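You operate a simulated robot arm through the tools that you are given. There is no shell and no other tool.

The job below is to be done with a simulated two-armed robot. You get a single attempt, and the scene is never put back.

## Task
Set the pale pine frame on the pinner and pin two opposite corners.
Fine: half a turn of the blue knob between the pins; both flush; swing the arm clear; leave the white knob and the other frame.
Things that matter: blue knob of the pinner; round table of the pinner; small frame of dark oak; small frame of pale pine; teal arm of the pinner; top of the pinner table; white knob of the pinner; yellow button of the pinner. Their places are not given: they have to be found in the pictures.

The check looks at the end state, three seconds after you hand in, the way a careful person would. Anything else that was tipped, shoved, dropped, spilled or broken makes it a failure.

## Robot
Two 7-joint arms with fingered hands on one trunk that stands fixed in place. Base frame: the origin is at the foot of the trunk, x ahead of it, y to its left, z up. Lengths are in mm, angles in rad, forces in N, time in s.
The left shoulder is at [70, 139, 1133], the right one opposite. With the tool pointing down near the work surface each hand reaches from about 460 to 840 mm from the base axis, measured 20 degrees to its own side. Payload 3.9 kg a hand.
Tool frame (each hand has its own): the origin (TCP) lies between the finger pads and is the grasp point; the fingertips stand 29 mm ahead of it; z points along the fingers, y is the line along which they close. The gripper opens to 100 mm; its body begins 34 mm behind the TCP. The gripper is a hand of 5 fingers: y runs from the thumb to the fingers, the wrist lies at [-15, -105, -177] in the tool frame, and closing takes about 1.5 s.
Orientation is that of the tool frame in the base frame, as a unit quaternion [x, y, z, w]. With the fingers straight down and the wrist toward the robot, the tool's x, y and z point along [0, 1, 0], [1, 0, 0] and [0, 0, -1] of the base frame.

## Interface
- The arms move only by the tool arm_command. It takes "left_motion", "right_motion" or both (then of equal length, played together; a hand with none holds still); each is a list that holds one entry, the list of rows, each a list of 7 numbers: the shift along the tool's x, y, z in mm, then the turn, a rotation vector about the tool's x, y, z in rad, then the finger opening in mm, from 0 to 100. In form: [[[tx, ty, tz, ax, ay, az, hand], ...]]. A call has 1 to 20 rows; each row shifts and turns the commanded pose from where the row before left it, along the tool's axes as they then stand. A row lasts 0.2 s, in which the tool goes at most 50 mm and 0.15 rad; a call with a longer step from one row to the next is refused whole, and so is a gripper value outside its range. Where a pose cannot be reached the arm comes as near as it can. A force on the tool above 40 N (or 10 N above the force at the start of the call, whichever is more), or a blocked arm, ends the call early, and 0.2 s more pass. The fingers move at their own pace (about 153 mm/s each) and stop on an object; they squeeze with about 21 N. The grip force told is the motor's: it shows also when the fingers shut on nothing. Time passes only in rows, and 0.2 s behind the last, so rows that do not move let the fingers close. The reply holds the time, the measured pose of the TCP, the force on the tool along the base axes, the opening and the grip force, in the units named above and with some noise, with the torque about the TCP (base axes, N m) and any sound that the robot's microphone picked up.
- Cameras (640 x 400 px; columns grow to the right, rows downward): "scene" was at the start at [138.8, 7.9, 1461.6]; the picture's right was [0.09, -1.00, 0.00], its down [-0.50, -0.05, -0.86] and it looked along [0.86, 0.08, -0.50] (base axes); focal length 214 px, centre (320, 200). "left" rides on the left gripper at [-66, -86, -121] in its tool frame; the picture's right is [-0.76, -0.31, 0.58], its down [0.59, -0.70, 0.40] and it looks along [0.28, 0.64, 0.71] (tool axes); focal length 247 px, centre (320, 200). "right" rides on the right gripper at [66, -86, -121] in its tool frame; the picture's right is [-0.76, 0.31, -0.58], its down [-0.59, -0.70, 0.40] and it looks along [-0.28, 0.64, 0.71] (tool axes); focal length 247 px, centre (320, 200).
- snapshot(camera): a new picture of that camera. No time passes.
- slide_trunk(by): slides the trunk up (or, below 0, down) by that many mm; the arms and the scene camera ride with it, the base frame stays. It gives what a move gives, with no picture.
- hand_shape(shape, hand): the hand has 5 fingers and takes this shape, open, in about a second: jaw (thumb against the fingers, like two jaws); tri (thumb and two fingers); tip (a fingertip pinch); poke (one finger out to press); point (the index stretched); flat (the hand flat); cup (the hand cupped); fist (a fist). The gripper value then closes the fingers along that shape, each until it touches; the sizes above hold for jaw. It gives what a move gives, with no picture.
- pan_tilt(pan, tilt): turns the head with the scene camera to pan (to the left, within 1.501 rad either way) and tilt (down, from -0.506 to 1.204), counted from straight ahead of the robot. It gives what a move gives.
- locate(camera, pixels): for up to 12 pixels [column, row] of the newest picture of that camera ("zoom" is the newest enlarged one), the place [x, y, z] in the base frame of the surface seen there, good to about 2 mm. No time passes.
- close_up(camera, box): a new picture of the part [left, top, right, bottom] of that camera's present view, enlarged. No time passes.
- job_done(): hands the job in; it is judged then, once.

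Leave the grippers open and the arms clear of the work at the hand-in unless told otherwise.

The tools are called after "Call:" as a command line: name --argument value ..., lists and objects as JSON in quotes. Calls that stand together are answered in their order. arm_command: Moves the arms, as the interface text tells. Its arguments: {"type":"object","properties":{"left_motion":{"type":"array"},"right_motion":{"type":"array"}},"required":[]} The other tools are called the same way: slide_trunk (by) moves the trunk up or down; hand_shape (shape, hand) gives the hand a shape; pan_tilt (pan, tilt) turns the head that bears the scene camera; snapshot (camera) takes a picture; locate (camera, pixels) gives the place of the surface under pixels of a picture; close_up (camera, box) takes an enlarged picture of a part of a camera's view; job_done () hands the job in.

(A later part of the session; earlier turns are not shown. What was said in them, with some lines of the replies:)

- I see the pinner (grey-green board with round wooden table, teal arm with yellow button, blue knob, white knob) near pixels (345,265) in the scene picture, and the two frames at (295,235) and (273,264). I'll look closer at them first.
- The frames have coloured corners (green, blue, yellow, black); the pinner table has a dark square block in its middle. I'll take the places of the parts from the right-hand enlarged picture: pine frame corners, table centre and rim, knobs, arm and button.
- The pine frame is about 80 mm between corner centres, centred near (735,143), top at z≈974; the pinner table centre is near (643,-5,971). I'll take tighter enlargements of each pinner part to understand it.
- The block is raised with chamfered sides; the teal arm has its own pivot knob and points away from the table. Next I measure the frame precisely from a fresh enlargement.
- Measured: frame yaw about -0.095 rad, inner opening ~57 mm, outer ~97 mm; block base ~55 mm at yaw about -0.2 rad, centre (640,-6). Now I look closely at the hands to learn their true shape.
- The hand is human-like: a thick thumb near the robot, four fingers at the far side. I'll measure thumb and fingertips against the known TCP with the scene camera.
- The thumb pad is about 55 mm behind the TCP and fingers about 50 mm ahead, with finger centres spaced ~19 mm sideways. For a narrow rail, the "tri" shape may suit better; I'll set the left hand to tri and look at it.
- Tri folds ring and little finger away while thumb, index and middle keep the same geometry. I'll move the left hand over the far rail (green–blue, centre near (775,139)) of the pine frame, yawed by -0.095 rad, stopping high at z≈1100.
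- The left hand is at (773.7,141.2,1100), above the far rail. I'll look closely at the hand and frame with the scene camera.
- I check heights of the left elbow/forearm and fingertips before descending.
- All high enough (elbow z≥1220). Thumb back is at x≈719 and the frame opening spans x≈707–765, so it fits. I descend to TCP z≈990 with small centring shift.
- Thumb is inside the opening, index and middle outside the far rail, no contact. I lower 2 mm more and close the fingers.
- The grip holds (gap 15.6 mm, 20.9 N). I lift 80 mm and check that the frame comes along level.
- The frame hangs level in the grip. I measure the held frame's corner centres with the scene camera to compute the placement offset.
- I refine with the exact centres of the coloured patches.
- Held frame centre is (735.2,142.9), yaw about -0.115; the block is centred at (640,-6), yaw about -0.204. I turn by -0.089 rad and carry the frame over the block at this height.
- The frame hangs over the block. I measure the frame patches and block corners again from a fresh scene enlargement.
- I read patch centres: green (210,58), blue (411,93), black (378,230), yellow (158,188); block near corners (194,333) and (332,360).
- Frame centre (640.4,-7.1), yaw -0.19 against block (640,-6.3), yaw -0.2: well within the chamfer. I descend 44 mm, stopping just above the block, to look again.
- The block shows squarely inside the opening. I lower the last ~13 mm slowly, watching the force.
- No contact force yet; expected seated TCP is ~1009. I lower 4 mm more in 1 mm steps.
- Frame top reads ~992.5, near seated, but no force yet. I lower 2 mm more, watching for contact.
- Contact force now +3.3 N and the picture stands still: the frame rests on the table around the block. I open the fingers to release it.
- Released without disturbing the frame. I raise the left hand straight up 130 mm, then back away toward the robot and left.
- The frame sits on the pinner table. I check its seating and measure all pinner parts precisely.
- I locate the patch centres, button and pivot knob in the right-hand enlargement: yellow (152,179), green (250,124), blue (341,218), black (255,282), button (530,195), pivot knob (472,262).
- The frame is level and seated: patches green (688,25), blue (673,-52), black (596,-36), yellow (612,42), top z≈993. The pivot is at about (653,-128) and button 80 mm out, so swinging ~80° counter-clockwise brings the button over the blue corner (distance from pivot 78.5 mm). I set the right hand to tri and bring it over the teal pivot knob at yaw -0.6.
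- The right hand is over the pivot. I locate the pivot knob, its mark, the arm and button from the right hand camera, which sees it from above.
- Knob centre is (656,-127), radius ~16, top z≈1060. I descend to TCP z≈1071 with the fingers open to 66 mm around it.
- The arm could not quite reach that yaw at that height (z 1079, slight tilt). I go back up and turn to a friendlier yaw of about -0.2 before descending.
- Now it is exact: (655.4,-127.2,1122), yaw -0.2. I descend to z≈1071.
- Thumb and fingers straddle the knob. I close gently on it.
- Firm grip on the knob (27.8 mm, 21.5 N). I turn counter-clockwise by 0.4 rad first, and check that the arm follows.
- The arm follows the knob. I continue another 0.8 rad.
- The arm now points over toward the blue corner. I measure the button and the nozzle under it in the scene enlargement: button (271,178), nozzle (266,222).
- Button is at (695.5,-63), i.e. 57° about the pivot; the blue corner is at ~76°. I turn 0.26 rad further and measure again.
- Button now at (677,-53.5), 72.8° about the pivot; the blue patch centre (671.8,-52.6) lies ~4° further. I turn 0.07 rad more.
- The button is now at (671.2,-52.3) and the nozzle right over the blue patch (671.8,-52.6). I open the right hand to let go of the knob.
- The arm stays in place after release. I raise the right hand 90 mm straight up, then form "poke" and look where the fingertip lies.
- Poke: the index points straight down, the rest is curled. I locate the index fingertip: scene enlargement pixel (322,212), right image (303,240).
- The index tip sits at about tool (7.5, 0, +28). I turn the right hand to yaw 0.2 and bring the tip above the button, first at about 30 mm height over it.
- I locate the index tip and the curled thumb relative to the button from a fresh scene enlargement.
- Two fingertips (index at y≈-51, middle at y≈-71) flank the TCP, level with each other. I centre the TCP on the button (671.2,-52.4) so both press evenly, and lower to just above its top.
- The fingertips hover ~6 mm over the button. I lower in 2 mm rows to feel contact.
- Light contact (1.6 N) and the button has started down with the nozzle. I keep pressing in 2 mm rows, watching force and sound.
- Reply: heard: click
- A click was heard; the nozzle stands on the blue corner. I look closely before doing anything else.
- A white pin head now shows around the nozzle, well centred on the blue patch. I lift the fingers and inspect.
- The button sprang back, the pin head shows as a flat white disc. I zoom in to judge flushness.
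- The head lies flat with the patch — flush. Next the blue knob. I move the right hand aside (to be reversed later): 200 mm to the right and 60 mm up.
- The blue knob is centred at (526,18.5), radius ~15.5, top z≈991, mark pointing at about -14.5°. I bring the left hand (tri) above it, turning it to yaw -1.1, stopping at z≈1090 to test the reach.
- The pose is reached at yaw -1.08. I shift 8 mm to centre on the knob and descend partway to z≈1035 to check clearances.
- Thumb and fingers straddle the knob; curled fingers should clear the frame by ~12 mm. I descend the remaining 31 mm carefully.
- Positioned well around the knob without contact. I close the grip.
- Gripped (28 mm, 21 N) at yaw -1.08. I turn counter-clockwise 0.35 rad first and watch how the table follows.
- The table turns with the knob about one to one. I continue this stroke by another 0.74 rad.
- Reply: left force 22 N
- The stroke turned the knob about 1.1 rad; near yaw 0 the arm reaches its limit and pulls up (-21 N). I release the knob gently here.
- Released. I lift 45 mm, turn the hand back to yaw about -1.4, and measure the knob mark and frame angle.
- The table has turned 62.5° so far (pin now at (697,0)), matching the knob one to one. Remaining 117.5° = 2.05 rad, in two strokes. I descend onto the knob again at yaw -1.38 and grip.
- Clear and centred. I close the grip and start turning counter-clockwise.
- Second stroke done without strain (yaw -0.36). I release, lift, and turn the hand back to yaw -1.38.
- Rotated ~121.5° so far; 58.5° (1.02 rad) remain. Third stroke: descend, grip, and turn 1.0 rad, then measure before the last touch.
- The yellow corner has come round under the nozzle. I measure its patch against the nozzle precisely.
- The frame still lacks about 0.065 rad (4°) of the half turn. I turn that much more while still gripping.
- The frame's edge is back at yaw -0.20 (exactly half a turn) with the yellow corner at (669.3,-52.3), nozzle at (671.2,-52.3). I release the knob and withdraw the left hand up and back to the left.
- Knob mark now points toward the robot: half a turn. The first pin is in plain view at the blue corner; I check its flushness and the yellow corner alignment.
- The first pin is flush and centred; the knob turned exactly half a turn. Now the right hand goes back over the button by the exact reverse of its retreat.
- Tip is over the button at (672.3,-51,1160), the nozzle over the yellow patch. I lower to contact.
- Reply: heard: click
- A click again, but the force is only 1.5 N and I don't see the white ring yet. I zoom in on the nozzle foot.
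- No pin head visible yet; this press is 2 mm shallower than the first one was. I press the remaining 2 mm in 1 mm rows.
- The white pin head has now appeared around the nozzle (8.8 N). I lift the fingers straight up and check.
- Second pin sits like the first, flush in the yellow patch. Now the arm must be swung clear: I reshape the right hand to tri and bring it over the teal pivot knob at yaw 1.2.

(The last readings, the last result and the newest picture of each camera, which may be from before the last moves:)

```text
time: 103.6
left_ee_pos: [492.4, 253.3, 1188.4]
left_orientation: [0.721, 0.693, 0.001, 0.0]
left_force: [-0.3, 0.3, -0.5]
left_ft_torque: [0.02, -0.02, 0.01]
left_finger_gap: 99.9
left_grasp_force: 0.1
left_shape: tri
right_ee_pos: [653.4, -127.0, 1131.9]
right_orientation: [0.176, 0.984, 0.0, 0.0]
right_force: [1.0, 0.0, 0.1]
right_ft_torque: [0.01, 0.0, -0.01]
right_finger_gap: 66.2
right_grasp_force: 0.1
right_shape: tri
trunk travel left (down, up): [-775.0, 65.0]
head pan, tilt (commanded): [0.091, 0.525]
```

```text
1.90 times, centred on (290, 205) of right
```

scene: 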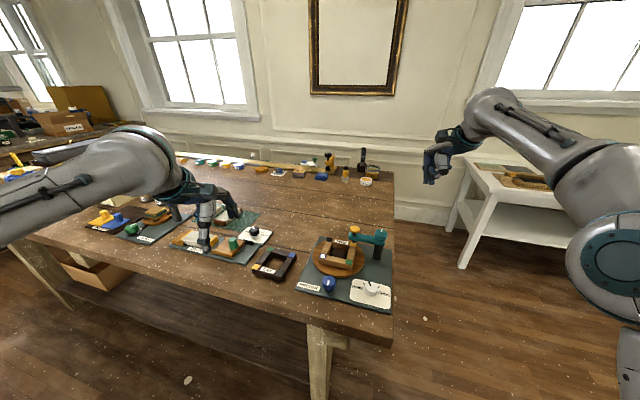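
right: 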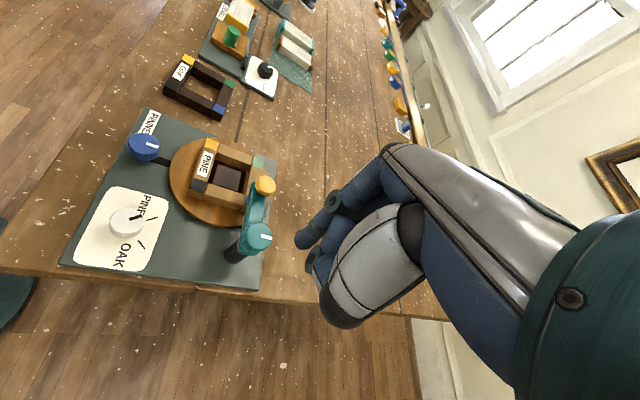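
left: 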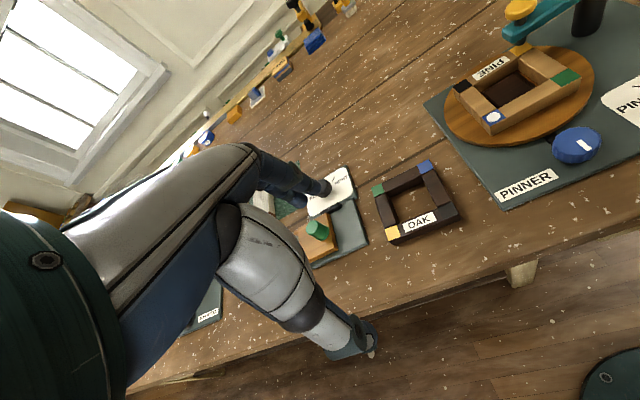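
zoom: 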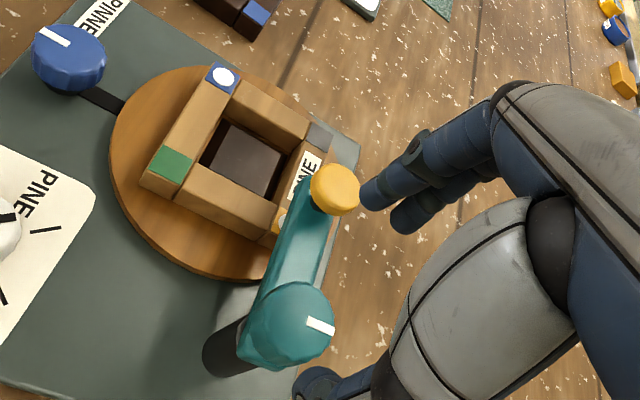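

Over the pivot knob at (653.4,-127), yaw 1.22. I shift 2 mm and descend to z≈1070.

Call:
arm_command --right_motion '[[[-1.9, 0.7, 12, 0, 0, 0, 66], [0, 0, 15, 0, 0, 0, 66], [0, 0, 15, 0, 0, 0, 66], [0, 0, 12, 0, 0, 0, 66], [0, 0, 7, 0, 0, 0, 66], [0, 0, 0, 0, 0, 0, 66]]]'

Call:
close_up --camera "scene" --box '[340, 190, 420, 270]'

Call:
close_up --camera "right" --box '[165, 100, 415, 310]'

```text
time: 105.0
left_ee_pos: [492.5, 255.3, 1187.6]
left_orientation: [0.721, 0.693, 0.001, 0.002]
left_force: [-1.4, 0.4, 1.0]
left_ft_torque: [-0.04, 0.0, -0.01]
left_finger_gap: 99.8
left_grasp_force: 0.1
left_shape: tri
right_ee_pos: [656.7, -127.8, 1070.6]
right_orientation: [0.176, 0.984, 0.0, 0.0]
right_force: [-0.3, 0.5, -0.1]
right_ft_torque: [0.01, -0.02, 0.01]
right_finger_gap: 66.5
right_grasp_force: 0.0
right_shape: tri
trunk travel left (down, up): [-775.0, 65.0]
head pan, tilt (commanded): [0.091, 0.525]
```

```text
5.00 times, centred on (380, 230) of scene
```

zoom: 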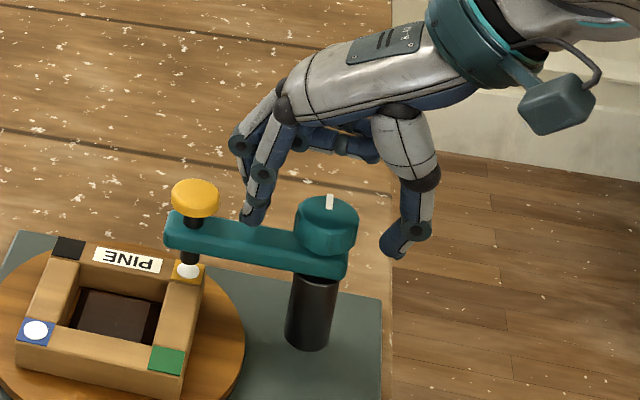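

```text
1.90 times, centred on (290, 205) of right
```

zoom: 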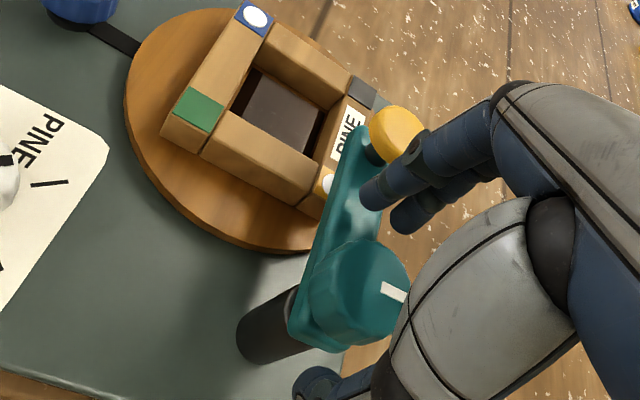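

Fingers straddle the knob with clear space to the button. I close the grip, then turn clockwise.

Call:
arm_command --right_motion '[[[0, 0, 0, 0, 0, 0, 54], [0, 0, 0, 0, 0, 0, 44], [0, 0, 0, 0, 0, 0, 36], [0, 0, 0, 0, 0, 0, 28], [0, 0, 0, 0, 0, 0, 14], [0, 0, 0, 0, 0, 0, 0], [0, 0, 0, 0, 0, 0, 0], [0, 0, 0, 0, 0, 0, 0]]]'

Call:
arm_command --right_motion '[[[0, 0, 0, 0, 0, 0.05, 0], [0, 0, 0, 0, 0, 0.07, 0], [0, 0, 0, 0, 0, 0.08, 0], [0, 0, 0, 0, 0, 0.08, 0], [0, 0, 0, 0, 0, 0.08, 0], [0, 0, 0, 0, 0, 0.08, 0], [0, 0, 0, 0, 0, 0.08, 0], [0, 0, 0, 0, 0, 0.08, 0], [0, 0, 0, 0, 0, 0, 0]]]'

Call:
close_up --camera "scene" --box '[340, 190, 420, 270]'

Call:
close_up --camera "right" --box '[165, 100, 415, 310]'

```text
time: 106.8
left_ee_pos: [490.9, 253.8, 1187.2]
left_orientation: [0.721, 0.693, -0.001, 0.0]
left_force: [0.0, 0.3, -0.2]
left_ft_torque: [0.02, 0.05, 0.04]
left_finger_gap: 99.7
left_grasp_force: 0.1
left_shape: tri
right_ee_pos: [655.9, -126.8, 1071.0]
right_orientation: [0.177, 0.984, 0.0, -0.001]
right_force: [-1.8, -2.1, -0.3]
right_ft_torque: [-0.03, 0.04, -0.02]
right_finger_gap: 27.6
right_grasp_force: 21.1
right_shape: tri
trunk travel left (down, up): [-775.0, 65.0]
head pan, tilt (commanded): [0.091, 0.525]
```

```text
time: 108.8
left_ee_pos: [492.4, 254.6, 1187.3]
left_orientation: [0.721, 0.693, 0.0, 0.0]
left_force: [0.4, -0.5, -0.2]
left_ft_torque: [-0.01, -0.01, 0.0]
left_finger_gap: 99.8
left_grasp_force: 0.1
left_shape: tri
right_ee_pos: [656.6, -126.5, 1070.6]
right_orientation: [0.459, 0.888, 0.0, 0.0]
right_force: [-0.2, 1.5, -6.1]
right_ft_torque: [0.07, -0.02, 0.06]
right_finger_gap: 27.5
right_grasp_force: 20.6
right_shape: tri
trunk travel left (down, up): [-775.0, 65.0]
head pan, tilt (commanded): [0.091, 0.525]
```

```text
5.00 times, centred on (380, 230) of scene
```

zoom: 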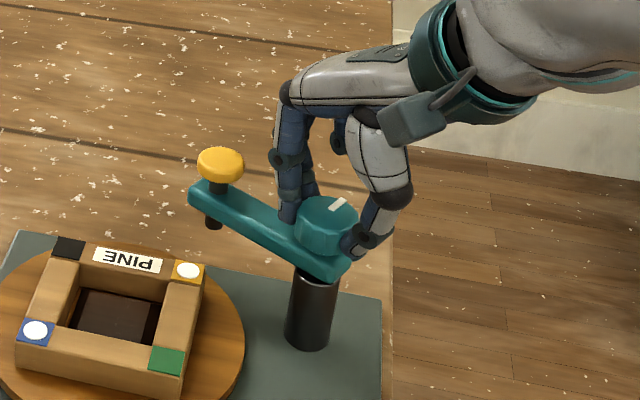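

```text
1.90 times, centred on (290, 205) of right
```

zoom: 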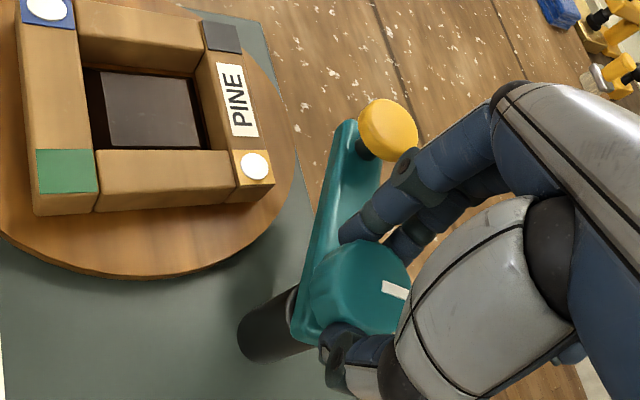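

The arm swings out; both pins are now in view. I turn 0.8 rad further.

Call:
arm_command --right_motion '[[[0, 0, 0, 0, 0, 0.06, 0], [0, 0, 0, 0, 0, 0.08, 0], [0, 0, 0, 0, 0, 0.08, 0], [0, 0, 0, 0, 0, 0.08, 0], [0, 0, 0, 0, 0, 0.08, 0], [0, 0, 0, 0, 0, 0.08, 0], [0, 0, 0, 0, 0, 0.08, 0], [0, 0, 0, 0, 0, 0.08, 0], [0, 0, 0, 0, 0, 0.08, 0], [0, 0, 0, 0, 0, 0.08, 0], [0, 0, 0, 0, 0, 0.02, 0], [0, 0, 0, 0, 0, 0, 0]]]'

Call:
close_up --camera "scene" --box '[340, 190, 420, 270]'

Call:
close_up --camera "right" --box '[165, 100, 415, 310]'

```text
time: 111.4
left_ee_pos: [493.2, 254.4, 1186.2]
left_orientation: [0.72, 0.694, 0.0, 0.0]
left_force: [0.5, 0.0, 0.6]
left_ft_torque: [-0.02, 0.03, 0.0]
left_finger_gap: 99.7
left_grasp_force: 0.1
left_shape: tri
right_ee_pos: [657.5, -126.5, 1070.3]
right_orientation: [0.769, 0.639, 0.0, 0.0]
right_force: [6.5, 0.0, -1.4]
right_ft_torque: [0.0, -0.26, 0.04]
right_finger_gap: 26.7
right_grasp_force: 20.9
right_shape: tri
trunk travel left (down, up): [-775.0, 65.0]
head pan, tilt (commanded): [0.091, 0.525]
```

```text
5.00 times, centred on (380, 230) of scene
```

zoom: 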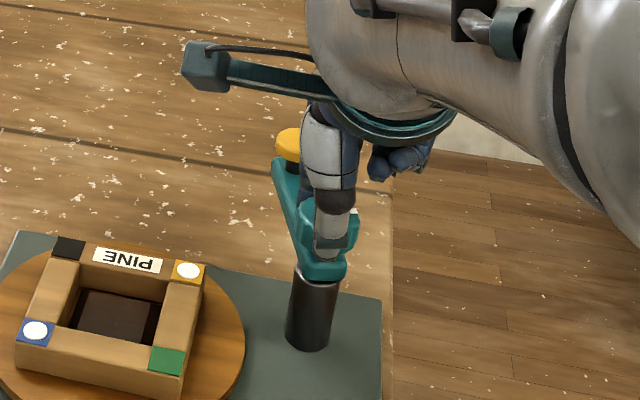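

```text
1.90 times, centred on (290, 205) of right
```

zoom: 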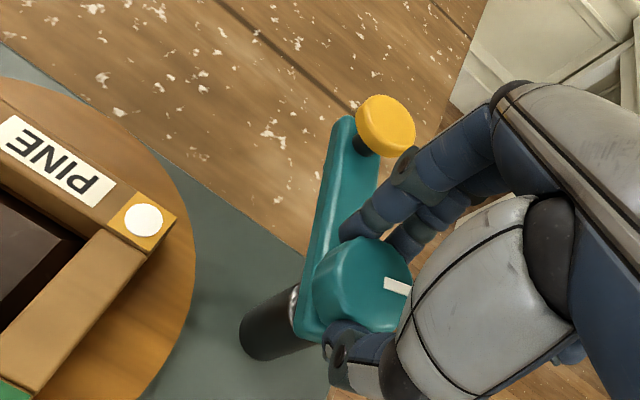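

The arm is turned well out beyond the table. I release the knob and rise to check the arm's final angle.

Call:
arm_command --right_motion '[[[0, 0, 0, 0, 0, 0, 32], [0, 0, 0, 0, 0, 0, 40], [0, 0, 0, 0, 0, 0, 50], [0, 0, 0, 0, 0, 0, 60], [0, 0, 0, 0, 0, 0, 66], [0, 0, -6, 0, 0, 0, 66], [0, 0, -14, 0, 0, 0, 66], [0, 0, -20, 0, 0, 0, 66], [0, 0, -25, 0, 0, 0, 66], [0, 0, -30, 0, 0, 0, 66], [0, 0, -30, 0, 0, 0, 66], [0, 0, 0, 0, 0, 0, 66]]]'

Call:
close_up --camera "right" --box '[115, 100, 415, 340]'

Call:
close_up --camera "scene" --box '[310, 190, 430, 310]'

```text
time: 114.0
left_ee_pos: [493.0, 253.9, 1187.2]
left_orientation: [0.72, 0.694, 0.001, 0.0]
left_force: [1.1, 0.5, -0.1]
left_ft_torque: [0.01, 0.04, 0.03]
left_finger_gap: 99.8
left_grasp_force: 0.2
left_shape: tri
right_ee_pos: [656.2, -125.9, 1197.4]
right_orientation: [0.769, 0.639, 0.0, -0.001]
right_force: [-0.1, 0.5, 0.6]
right_ft_torque: [-0.01, -0.01, 0.02]
right_finger_gap: 66.0
right_grasp_force: 0.0
right_shape: tri
trunk travel left (down, up): [-775.0, 65.0]
head pan, tilt (commanded): [0.091, 0.525]
```

```text
1.67 times, centred on (265, 220) of right
```

zoom: 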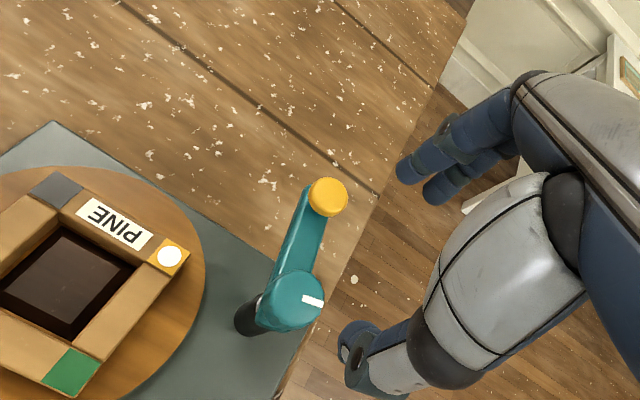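

```text
3.33 times, centred on (370, 250) of scene
```

zoom: 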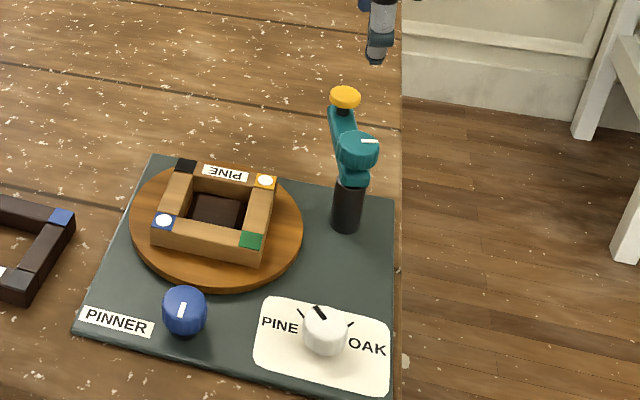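

Call:
locate --camera "zoom" --pixels '[[345, 95], [358, 147], [345, 88], [375, 141], [265, 181], [164, 220], [251, 240], [186, 166]]'

Call:
close_up --camera "scene" --box '[356, 210, 404, 265]'

Call:
locate --camera "zoom" --pixels '[[255, 110], [300, 160]]'

```text
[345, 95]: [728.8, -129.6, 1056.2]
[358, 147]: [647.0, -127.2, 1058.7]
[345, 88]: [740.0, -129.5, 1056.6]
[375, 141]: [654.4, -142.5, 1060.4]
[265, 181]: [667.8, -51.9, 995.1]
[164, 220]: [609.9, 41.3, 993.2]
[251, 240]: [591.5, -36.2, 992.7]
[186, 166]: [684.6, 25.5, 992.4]
```

```text
7.27 times, centred on (380, 238) of scene
```

zoom: 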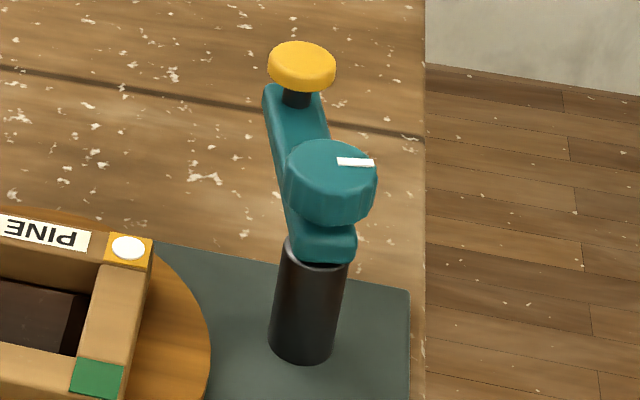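

```text
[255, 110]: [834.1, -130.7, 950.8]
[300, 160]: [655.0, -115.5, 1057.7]
```

The button rests at (730,-130): the arm points away from the table, about 78° off the corner, clear. Pins show at yellow (668,-52) and blue (610,41). I withdraw both arms up and back to their starting places with hands open.

Call:
arm_command --left_motion '[[[0, 0, -30, 0, 0, 0, 100], [0, 0, -30, 0, 0, 0, 100], [-10, -14, -25, 0, 0, 0, 100], [-10, -14, -25, 0, 0, 0, 100], [-10, -14, -25, 0, 0, 0, 100], [-10, -14, -25, 0, 0, 0, 100], [-10, -14, -25, 0, 0, 0, 100], [-10, -14, 0, 0, 0, 0, 100], [-10, -15, 0, 0, 0, 0, 100], [0, 0, 0, 0, 0, -0.03, 100], [0, 0, 0, 0, 0, 0, 100], [0, 0, 0, 0, 0, 0, 100], [0, 0, 0, 0, 0, 0, 100]]]' --right_motion '[[[0, 0, -40, 0, 0, 0, 80], [0, 0, -40, 0, 0, 0, 100], [-6.1, -38.3, -11.9, 0, 0, 0, 100], [-6.1, -38.3, -11.9, 0, 0, 0, 100], [-6.1, -38.3, -11.9, 0, 0, 0, 100], [-6.1, -38.3, -11.9, 0, 0, 0, 100], [-6.1, -38.3, -11.9, 0, 0, 0, 100], [-6.1, -38.3, -11.9, 0, 0, 0, 100], [-6.1, -38.3, -11.9, 0, 0, 0, 100], [-6.1, -38.3, -11.9, 0, 0, 0, 100], [0, 0, 0, 0, 0, -0.1, 100], [0, 0, 0, 0, 0, -0.087, 100], [0, 0, 0, 0, 0, 0, 100]]]'

Call:
snapshot --camera "scene"

Call:
close_up --camera "scene" --box '[240, 205, 400, 305]'

Call:
close_up --camera "left" --box '[340, 50, 600, 250]'

Call:
close_up --camera "right" --box '[90, 70, 330, 250]'

```text
time: 116.8
left_ee_pos: [388.3, 186.3, 1371.9]
left_orientation: [0.71, 0.704, 0.001, 0.0]
left_force: [0.3, 0.2, -0.1]
left_ft_torque: [0.01, 0.02, 0.0]
left_finger_gap: 99.6
left_grasp_force: 0.0
left_shape: tri
right_ee_pos: [346.1, -120.2, 1370.5]
right_orientation: [0.706, 0.709, 0.0, 0.0]
right_force: [0.3, -0.4, -0.1]
right_ft_torque: [0.02, 0.02, -0.05]
right_finger_gap: 99.9
right_grasp_force: 0.0
right_shape: tri
right hand out of reach, approached as far as the arm can: row 4
trunk travel left (down, up): [-775.0, 65.0]
head pan, tilt (commanded): [0.091, 0.525]
```

```text
taken
```

scene: 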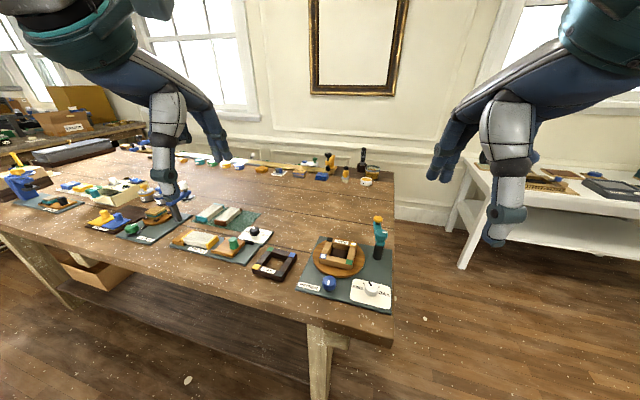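

```text
4.00 times, centred on (320, 255) of scene
```

zoom: 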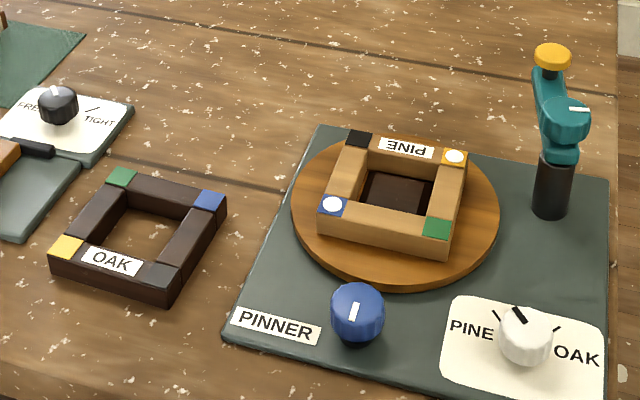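

```text
2.00 times, centred on (470, 150) of left
```

zoom: 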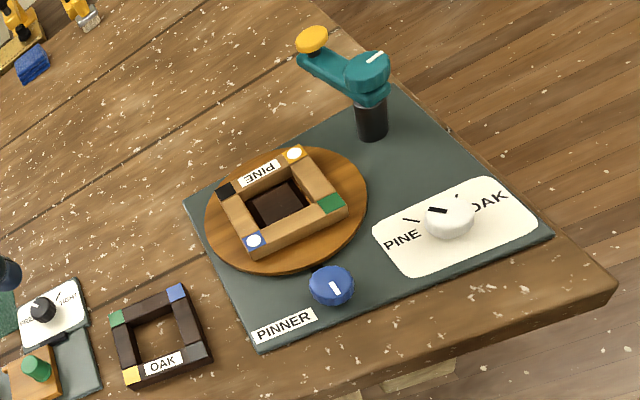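

```text
2.22 times, centred on (210, 160) of right
```

zoom: 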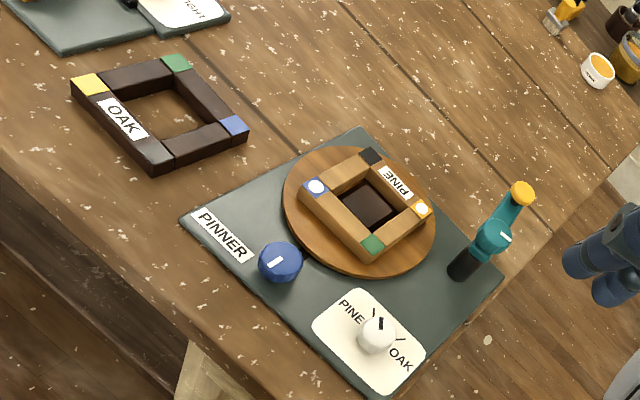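

Everything stands as wanted; the oak frame and white knob look unchanged. One last close check of both pin heads and the white knob.

Call:
close_up --camera "left" --box '[445, 120, 515, 180]'

Call:
close_up --camera "scene" --box '[316, 234, 362, 270]'

Call:
close_up --camera "scene" --box '[312, 270, 392, 310]'

```text
6.67 times, centred on (480, 150) of left
```

zoom: 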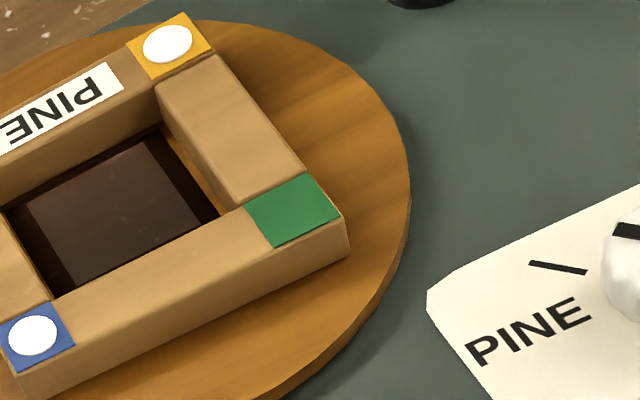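

```text
11.11 times, centred on (339, 252) of scene
```

zoom: 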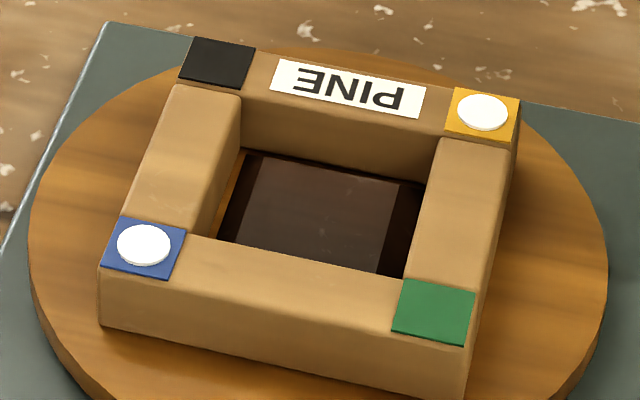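

```text
8.00 times, centred on (352, 290) of scene
```

zoom: 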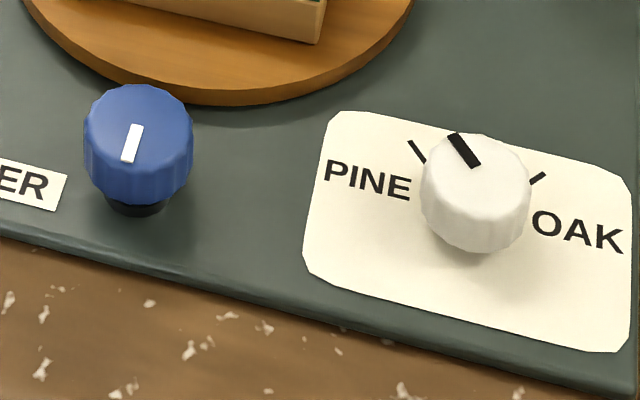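

Both pin heads are flat white discs in opposite corners (blue and yellow). The blue knob is half a turn from where it started, the white knob still points at PINE, the arm is swung clear, and both hands are open and away from the work. I hand in the job.

Call:
job_done

```text
The job is handed in.
```

I set the pale pine frame on the pinner's table, pinned two opposite corners and handed the job in. I don't have the result of the check yet.

- **Pins:** the blue and yellow corners are pinned. Both pin heads look flat and flush in the close-up pictures. At the yellow corner I heard the click before the pin head showed, so I pressed about 2 mm further until it appeared.
- **Blue knob:** half a turn between the pins, done in three grips. Its mark now points opposite to where it started, and the table turned with it.
- **Arm:** swung clear of the table, about 78° from the pinning position. It stopped roughly 4° short of where it began.
- **Left alone:** the white knob still points at PINE and the oak frame was not touched.
- **Hands:** both are open and back near their starting places.
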